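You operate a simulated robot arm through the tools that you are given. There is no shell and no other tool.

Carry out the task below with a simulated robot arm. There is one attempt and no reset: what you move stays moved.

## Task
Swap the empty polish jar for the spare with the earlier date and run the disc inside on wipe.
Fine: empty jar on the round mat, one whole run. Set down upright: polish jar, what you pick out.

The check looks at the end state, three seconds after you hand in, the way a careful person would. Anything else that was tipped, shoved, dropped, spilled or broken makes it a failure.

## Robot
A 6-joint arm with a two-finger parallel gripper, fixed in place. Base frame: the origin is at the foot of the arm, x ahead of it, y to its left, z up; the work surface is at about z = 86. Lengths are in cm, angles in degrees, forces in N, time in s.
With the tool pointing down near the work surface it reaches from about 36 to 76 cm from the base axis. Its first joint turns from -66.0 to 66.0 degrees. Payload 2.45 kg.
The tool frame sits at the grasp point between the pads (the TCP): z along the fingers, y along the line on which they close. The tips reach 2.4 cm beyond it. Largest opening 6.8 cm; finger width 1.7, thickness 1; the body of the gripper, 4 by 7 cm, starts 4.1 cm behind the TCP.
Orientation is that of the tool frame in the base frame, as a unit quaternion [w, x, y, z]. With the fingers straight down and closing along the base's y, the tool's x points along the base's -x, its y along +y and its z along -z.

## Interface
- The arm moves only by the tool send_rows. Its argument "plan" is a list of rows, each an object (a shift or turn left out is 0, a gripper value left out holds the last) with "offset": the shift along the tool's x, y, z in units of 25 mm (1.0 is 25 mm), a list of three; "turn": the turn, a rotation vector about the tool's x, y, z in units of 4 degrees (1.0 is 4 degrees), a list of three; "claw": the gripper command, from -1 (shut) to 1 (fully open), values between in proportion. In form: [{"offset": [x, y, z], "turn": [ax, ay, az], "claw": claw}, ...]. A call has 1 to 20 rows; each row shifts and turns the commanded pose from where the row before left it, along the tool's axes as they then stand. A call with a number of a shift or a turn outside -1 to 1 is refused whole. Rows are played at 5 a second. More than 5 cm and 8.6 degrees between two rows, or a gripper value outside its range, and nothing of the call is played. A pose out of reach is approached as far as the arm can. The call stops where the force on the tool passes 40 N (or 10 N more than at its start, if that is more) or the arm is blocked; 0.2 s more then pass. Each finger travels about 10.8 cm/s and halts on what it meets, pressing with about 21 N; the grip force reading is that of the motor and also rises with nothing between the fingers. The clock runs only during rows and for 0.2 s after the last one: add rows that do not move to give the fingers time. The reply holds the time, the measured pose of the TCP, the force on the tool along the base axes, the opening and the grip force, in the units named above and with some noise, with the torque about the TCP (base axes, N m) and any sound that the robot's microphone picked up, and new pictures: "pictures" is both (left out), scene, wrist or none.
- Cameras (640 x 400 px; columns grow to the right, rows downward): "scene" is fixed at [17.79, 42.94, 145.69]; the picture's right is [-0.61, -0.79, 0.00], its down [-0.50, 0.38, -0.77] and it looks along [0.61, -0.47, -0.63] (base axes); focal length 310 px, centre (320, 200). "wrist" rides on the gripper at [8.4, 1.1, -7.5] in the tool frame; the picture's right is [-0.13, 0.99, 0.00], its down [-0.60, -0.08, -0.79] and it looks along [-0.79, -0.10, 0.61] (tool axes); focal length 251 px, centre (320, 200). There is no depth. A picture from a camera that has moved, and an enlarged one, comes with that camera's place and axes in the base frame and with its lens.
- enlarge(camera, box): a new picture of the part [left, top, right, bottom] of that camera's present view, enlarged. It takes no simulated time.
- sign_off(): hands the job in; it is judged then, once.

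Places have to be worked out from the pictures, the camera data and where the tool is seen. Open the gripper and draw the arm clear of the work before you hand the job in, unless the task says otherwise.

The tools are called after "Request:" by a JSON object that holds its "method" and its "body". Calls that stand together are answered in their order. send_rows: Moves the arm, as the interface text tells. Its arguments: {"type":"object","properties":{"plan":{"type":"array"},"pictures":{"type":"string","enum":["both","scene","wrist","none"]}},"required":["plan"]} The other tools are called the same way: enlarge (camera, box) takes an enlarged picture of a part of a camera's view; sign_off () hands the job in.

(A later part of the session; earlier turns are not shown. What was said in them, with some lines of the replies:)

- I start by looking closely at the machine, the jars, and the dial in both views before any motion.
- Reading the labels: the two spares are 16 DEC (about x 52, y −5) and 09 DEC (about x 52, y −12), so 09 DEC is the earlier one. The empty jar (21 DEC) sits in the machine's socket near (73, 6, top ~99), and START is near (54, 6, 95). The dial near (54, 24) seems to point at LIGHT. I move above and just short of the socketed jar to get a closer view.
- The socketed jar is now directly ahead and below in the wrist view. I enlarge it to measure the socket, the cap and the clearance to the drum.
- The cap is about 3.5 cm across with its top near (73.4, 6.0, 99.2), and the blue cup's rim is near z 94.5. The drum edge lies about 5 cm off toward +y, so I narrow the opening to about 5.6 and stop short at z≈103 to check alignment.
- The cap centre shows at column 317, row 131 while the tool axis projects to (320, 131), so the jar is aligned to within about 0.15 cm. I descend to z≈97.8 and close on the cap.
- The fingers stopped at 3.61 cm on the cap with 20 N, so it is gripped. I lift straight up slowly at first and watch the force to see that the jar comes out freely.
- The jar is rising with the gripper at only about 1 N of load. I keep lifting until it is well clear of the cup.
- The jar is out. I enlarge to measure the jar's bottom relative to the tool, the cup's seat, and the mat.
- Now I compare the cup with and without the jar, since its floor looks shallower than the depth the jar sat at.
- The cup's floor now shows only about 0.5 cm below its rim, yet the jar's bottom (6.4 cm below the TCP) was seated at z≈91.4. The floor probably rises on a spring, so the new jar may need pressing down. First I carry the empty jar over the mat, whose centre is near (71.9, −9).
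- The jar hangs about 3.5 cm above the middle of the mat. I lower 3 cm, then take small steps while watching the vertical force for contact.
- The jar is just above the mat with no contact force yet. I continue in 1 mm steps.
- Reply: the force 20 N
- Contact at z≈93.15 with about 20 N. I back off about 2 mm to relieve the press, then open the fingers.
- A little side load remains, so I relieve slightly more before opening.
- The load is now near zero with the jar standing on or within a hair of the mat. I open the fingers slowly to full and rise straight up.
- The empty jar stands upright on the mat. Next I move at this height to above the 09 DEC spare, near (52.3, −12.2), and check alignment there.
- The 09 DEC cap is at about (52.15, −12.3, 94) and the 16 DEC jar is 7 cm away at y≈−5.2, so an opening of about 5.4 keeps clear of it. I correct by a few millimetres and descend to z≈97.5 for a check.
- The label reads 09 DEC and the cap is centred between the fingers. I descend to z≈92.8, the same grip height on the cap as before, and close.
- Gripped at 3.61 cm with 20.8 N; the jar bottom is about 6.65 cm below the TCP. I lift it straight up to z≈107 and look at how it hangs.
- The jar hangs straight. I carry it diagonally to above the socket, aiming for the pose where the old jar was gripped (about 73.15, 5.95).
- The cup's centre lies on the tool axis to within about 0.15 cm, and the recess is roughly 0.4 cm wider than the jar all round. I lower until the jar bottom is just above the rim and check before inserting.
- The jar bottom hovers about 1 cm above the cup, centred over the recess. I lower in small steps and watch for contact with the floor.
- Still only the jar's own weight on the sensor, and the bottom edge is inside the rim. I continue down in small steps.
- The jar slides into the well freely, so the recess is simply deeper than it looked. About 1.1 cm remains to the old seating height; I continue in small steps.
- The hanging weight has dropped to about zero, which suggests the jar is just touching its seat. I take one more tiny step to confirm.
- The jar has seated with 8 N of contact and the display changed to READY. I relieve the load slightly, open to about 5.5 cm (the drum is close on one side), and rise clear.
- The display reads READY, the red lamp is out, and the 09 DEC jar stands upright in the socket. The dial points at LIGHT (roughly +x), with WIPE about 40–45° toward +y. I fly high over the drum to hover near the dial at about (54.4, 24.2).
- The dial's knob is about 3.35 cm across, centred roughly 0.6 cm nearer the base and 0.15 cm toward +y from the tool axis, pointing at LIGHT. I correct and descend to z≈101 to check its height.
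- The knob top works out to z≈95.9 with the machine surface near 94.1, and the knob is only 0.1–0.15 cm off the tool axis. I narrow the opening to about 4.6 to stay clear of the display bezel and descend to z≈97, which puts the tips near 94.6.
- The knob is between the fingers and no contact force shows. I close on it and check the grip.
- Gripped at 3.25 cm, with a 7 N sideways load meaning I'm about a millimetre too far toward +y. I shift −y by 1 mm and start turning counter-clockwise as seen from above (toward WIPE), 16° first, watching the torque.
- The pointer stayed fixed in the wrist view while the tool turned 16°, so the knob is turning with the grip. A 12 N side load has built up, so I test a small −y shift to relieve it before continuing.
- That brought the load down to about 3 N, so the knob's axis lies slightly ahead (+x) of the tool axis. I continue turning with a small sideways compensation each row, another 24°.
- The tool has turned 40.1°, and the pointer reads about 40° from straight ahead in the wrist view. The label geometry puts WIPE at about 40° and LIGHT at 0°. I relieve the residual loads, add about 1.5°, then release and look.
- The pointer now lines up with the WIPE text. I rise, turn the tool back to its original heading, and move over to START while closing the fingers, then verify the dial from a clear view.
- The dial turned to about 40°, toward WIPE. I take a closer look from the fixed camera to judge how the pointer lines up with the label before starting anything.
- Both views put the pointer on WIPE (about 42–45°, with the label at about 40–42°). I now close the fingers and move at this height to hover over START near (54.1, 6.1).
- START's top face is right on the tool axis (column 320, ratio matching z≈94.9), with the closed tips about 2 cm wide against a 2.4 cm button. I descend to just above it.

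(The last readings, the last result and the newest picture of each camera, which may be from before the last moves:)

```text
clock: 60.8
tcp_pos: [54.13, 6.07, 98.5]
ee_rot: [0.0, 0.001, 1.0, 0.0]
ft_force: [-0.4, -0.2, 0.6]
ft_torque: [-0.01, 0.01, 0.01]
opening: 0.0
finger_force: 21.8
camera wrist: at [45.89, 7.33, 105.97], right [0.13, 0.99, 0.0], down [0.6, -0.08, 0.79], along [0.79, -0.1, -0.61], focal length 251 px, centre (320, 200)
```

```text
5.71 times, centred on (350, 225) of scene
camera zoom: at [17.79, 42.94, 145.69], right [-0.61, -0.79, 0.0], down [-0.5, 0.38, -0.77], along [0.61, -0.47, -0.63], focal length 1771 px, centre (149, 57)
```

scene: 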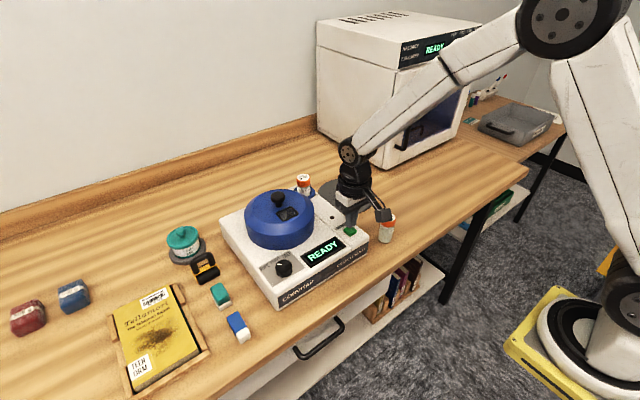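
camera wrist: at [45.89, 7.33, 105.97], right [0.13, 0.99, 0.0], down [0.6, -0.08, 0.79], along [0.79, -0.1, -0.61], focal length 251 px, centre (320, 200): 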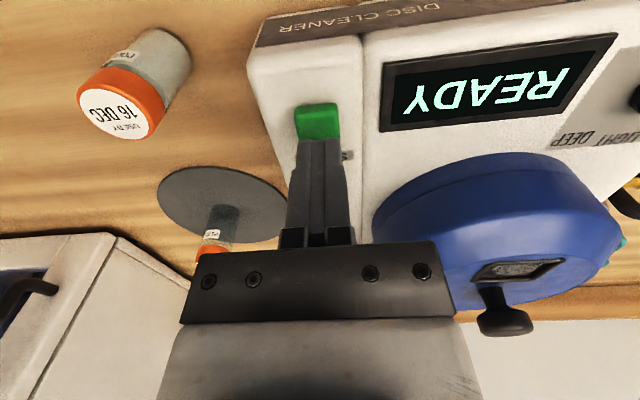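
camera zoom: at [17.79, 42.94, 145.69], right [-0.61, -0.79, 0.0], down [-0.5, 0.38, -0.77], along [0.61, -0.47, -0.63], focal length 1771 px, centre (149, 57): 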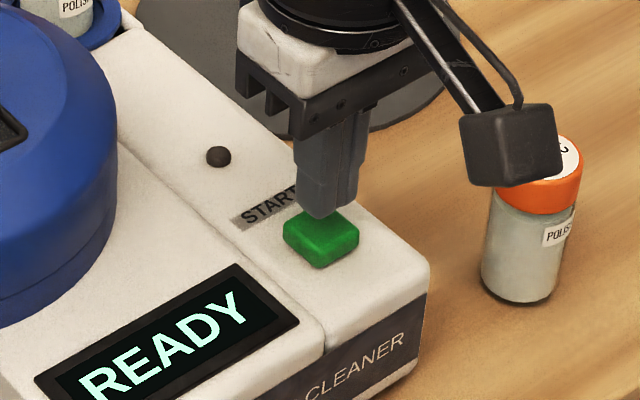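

The tips are centred over the button with about 1 cm to go. I lower most of that, then press in sub-millimetre steps while watching the force and display.

Request:
{"method": "send_rows", "body": {"plan": [{"offset": [0, 0, 0.15]}, {"offset": [0, 0, 0.15]}, {"offset": [0, 0, 0.05]}, {"offset": [0, 0, 0.04]}, {"offset": [0, 0, 0]}], "pictures": "scene"}}

```text
clock: 62.0
tcp_pos: [54.16, 6.04, 97.49]
ee_rot: [0.0, 0.001, 1.0, 0.0]
ft_force: [0.3, -0.1, -0.2]
ft_torque: [0.02, -0.07, -0.01]
opening: 0.02
finger_force: 21.2
```

scene: 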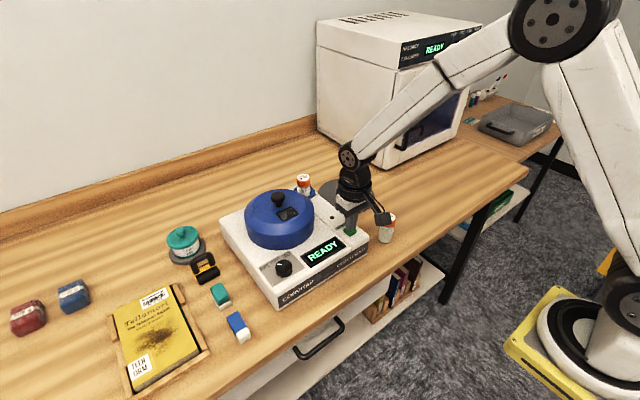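

Request:
{"method": "send_rows", "body": {"plan": [{"offset": [0, 0, 0.04]}, {"offset": [0, 0, 0.04]}, {"offset": [0, 0, 0]}], "pictures": "scene"}}

```text
clock: 62.8
tcp_pos: [54.03, 5.98, 97.45]
ee_rot: [0.001, 0.0, 1.0, 0.0]
ft_force: [-0.5, -0.1, 0.3]
ft_torque: [0.0, -0.02, 0.01]
opening: 0.0
finger_force: 21.5
```

scene: 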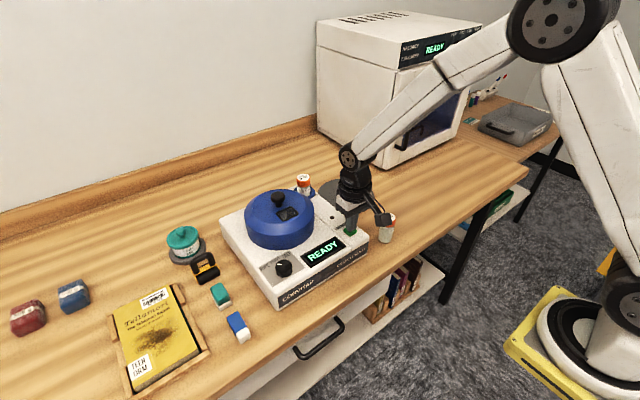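

No contact yet and the display still reads READY. I go on pressing in 1 mm steps.

Request:
{"method": "send_rows", "body": {"plan": [{"offset": [0, 0, 0.04]}, {"offset": [0, 0, 0.04]}, {"offset": [0, 0, 0]}], "pictures": "scene"}}

```text
clock: 63.6
tcp_pos: [54.22, 6.1, 97.26]
ee_rot: [0.0, -0.001, 1.0, 0.001]
ft_force: [0.8, -0.9, 0.5]
ft_torque: [0.01, -0.01, 0.01]
opening: 0.0
finger_force: 21.2
```

scene: 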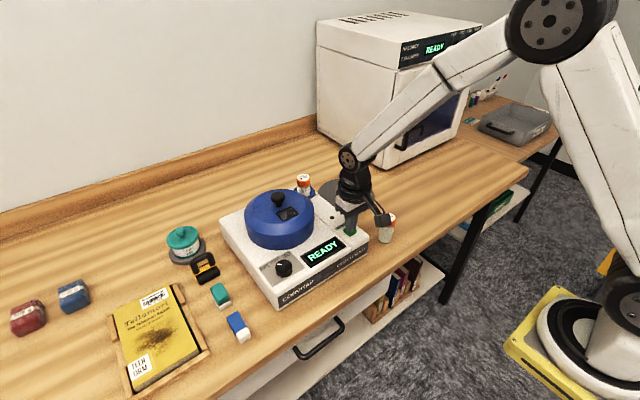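

Request:
{"method": "enlarge", "body": {"camera": "scene", "box": [320, 205, 380, 245]}}

Request:
{"method": "send_rows", "body": {"plan": [{"offset": [0, 0, 0.04]}, {"offset": [0, 0, 0.04]}, {"offset": [0, 0, 0]}], "pictures": "scene"}}

```text
10.00 times, centred on (350, 225) of scene
camera zoom: at [17.79, 42.94, 145.69], right [-0.61, -0.79, 0.0], down [-0.5, 0.38, -0.77], along [0.61, -0.47, -0.63], focal length 3100 px, centre (20, -50)
```

zoom: 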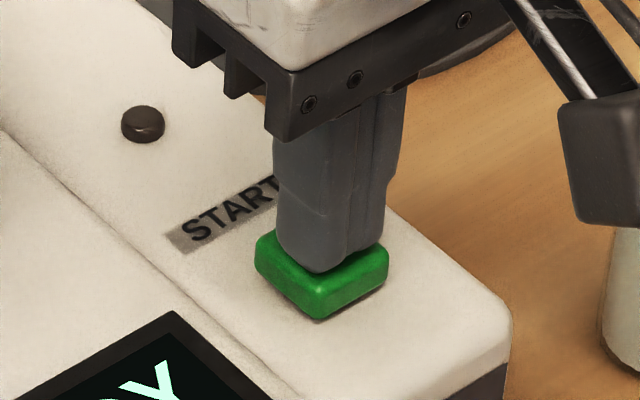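

```text
clock: 64.4
tcp_pos: [54.17, 5.99, 96.96]
ee_rot: [0.0, 0.0, 1.0, 0.0]
ft_force: [0.8, -0.3, 1.2]
ft_torque: [0.01, -0.04, -0.01]
opening: 0.0
finger_force: 21.5
```

scene: 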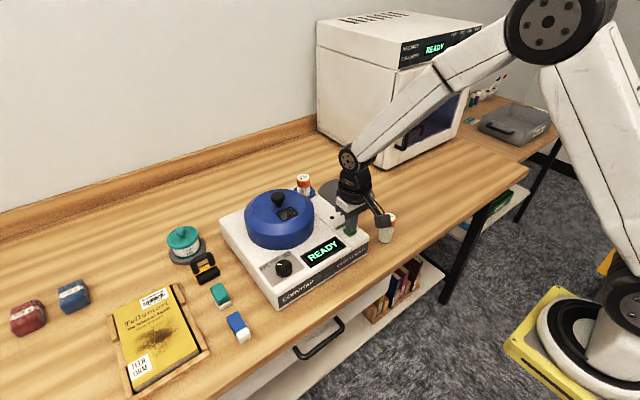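

Contact seems to be starting (about 1 N). I keep pressing in small steps; the display still shows READY.

Request:
{"method": "send_rows", "body": {"plan": [{"offset": [0, 0, 0.04]}, {"offset": [0, 0, 0.04]}, {"offset": [0, 0, 0]}], "pictures": "scene"}}

```text
clock: 65.2
tcp_pos: [54.05, 6.08, 96.78]
ee_rot: [0.0, 0.001, 1.0, 0.0]
ft_force: [0.2, -1.3, 1.9]
ft_torque: [-0.02, 0.02, -0.01]
opening: 0.01
finger_force: 20.9
heard: click
```

scene: 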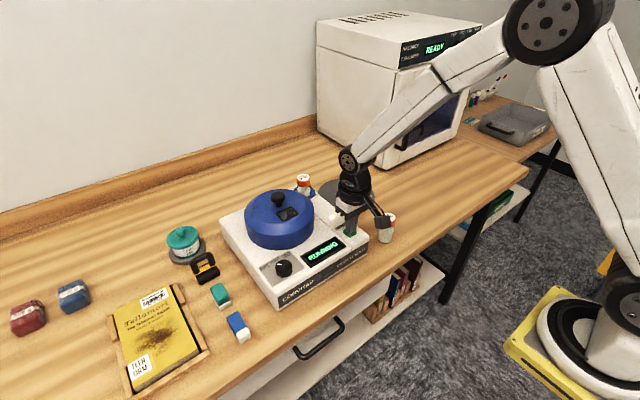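

A click was heard and the display changed to what looks like RUNNING. I lift straight off the button and do not touch it again.

Request:
{"method": "send_rows", "body": {"plan": [{"offset": [0, 0, -0.2]}, {"offset": [0, 0, -0.6]}, {"offset": [0, 0, -0.9]}, {"offset": [0, 0, -0.9]}, {"offset": [0, 0, -0.9]}, {"offset": [0, 0, 0]}], "pictures": "both"}}

Request:
{"method": "enlarge", "body": {"camera": "scene", "box": [210, 160, 430, 310]}}

```text
clock: 66.6
tcp_pos: [54.18, 6.03, 105.62]
ee_rot: [0.0, 0.0, 1.0, 0.0]
ft_force: [0.0, -0.3, -0.7]
ft_torque: [0.02, -0.03, 0.02]
opening: 0.03
finger_force: 20.6
camera wrist: at [45.93, 7.19, 113.0], right [0.13, 0.99, 0.0], down [0.6, -0.08, 0.79], along [0.79, -0.1, -0.61], focal length 251 px, centre (320, 200)
```

scene: 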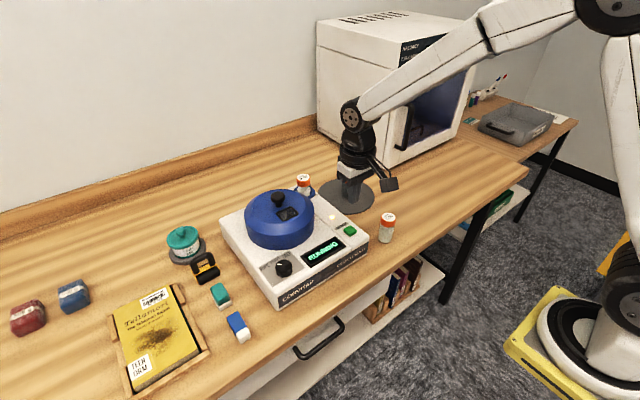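
wrist: 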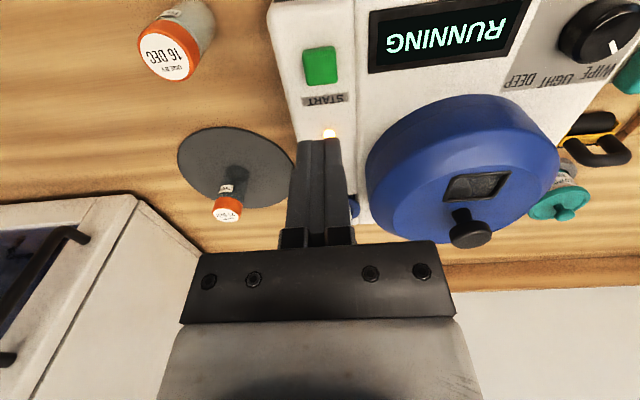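

```text
2.67 times, centred on (320, 235) of scene
camera zoom: at [17.79, 42.94, 145.69], right [-0.61, -0.79, 0.0], down [-0.5, 0.38, -0.77], along [0.61, -0.47, -0.63], focal length 827 px, centre (320, 107)
```

zoom: 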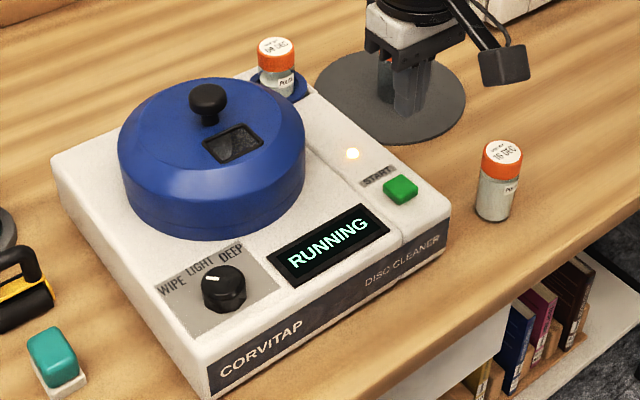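

The display shows RUNNING with an amber lamp. I draw the arm back up to about its starting pose, open the gripper, and wait for the run to finish.

Request:
{"method": "send_rows", "body": {"plan": [{"offset": [0.15, -0.2, -0.7], "claw": 0}, {"offset": [0.2, -0.3, -0.8], "claw": 1}, {"offset": [0.2, -0.3, -0.8]}, {"offset": [0.2, -0.4, -0.8]}, {"offset": [0.2, -0.4, -0.8]}, {"offset": [0.2, -0.4, -0.8]}, {"offset": [0.2, -0.3, -0.8]}, {"offset": [0.2, -0.1, -0.7]}, {"offset": [0, 0, 0]}, {"offset": [0, 0, 0]}, {"offset": [0, 0, 0]}, {"offset": [0, 0, 0]}, {"offset": [0, 0, 0]}, {"offset": [0, 0, 0]}, {"offset": [0, 0, 0]}, {"offset": [0, 0, 0]}, {"offset": [0, 0, 0]}, {"offset": [0, 0, 0]}, {"offset": [0, 0, 0]}, {"offset": [0, 0, 0]}], "pictures": "both"}}

Request:
{"method": "enlarge", "body": {"camera": "scene", "box": [210, 160, 430, 310]}}

```text
clock: 70.8
tcp_pos: [50.18, -0.0, 121.13]
ee_rot: [0.001, 0.0, 1.0, 0.0]
ft_force: [0.4, -0.5, -0.1]
ft_torque: [-0.05, -0.02, 0.0]
opening: 6.78
finger_force: 0.0
camera wrist: at [41.9, 1.19, 128.54], right [0.13, 0.99, 0.0], down [0.6, -0.08, 0.79], along [0.79, -0.1, -0.61], focal length 251 px, centre (320, 200)
```

scene: 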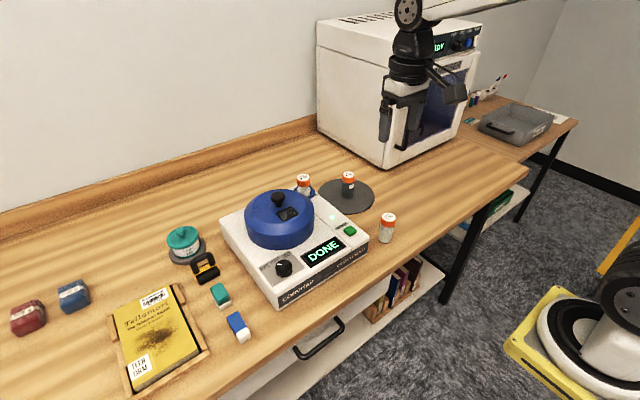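
wrist: 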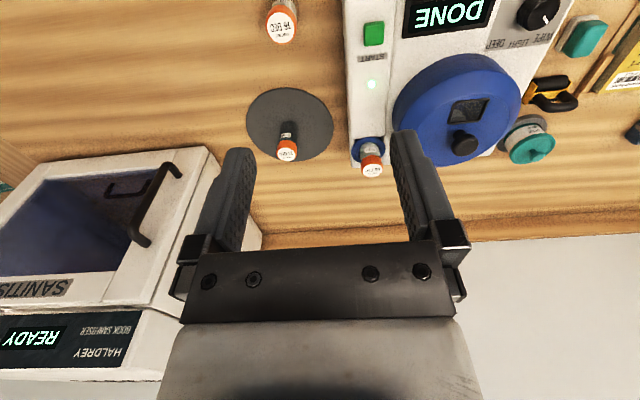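

```text
2.67 times, centred on (320, 235) of scene
camera zoom: at [17.79, 42.94, 145.69], right [-0.61, -0.79, 0.0], down [-0.5, 0.38, -0.77], along [0.61, -0.47, -0.63], focal length 827 px, centre (320, 107)
```

zoom: 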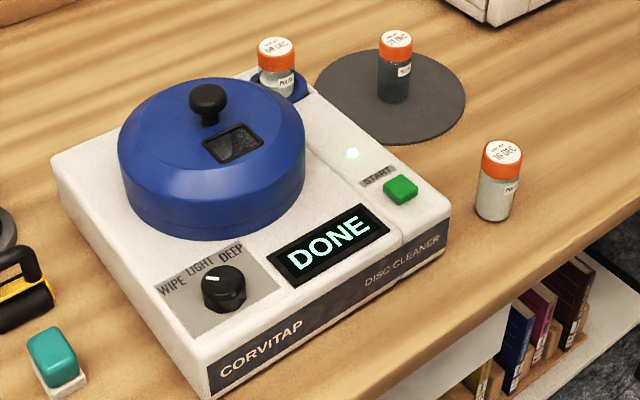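

The display reads DONE with a green lamp, so one whole run on WIPE is complete. The 09 DEC jar is upright in the socket, the empty 21 DEC jar is upright on the round mat, 16 DEC is untouched, and the gripper is open and clear. I hand the job in.

Request:
{"method": "sign_off", "body": {}}

```text
The job is handed in.
```

The swap and the run are done, and I've handed the job in; I haven't had the check's result back.

- **Spare:** the 09 DEC jar, the earlier of the two spares, is upright in the cleaner's socket. The display changed from REFILL to READY when it seated. The 16 DEC jar stayed where it was.
- **Empty jar:** the 21 DEC jar stands upright on the round mat.
- **Dial:** I turned it from LIGHT to WIPE and checked the pointer against the label from both cameras before starting. The display never names the mode, so the pointer is the only evidence for it.
- **Run:** I pressed START once. The display went to RUNNING and then to DONE with a green lamp.

In the last pictures nothing else had been tipped or moved. The arm is back near its starting pose with the gripper open.
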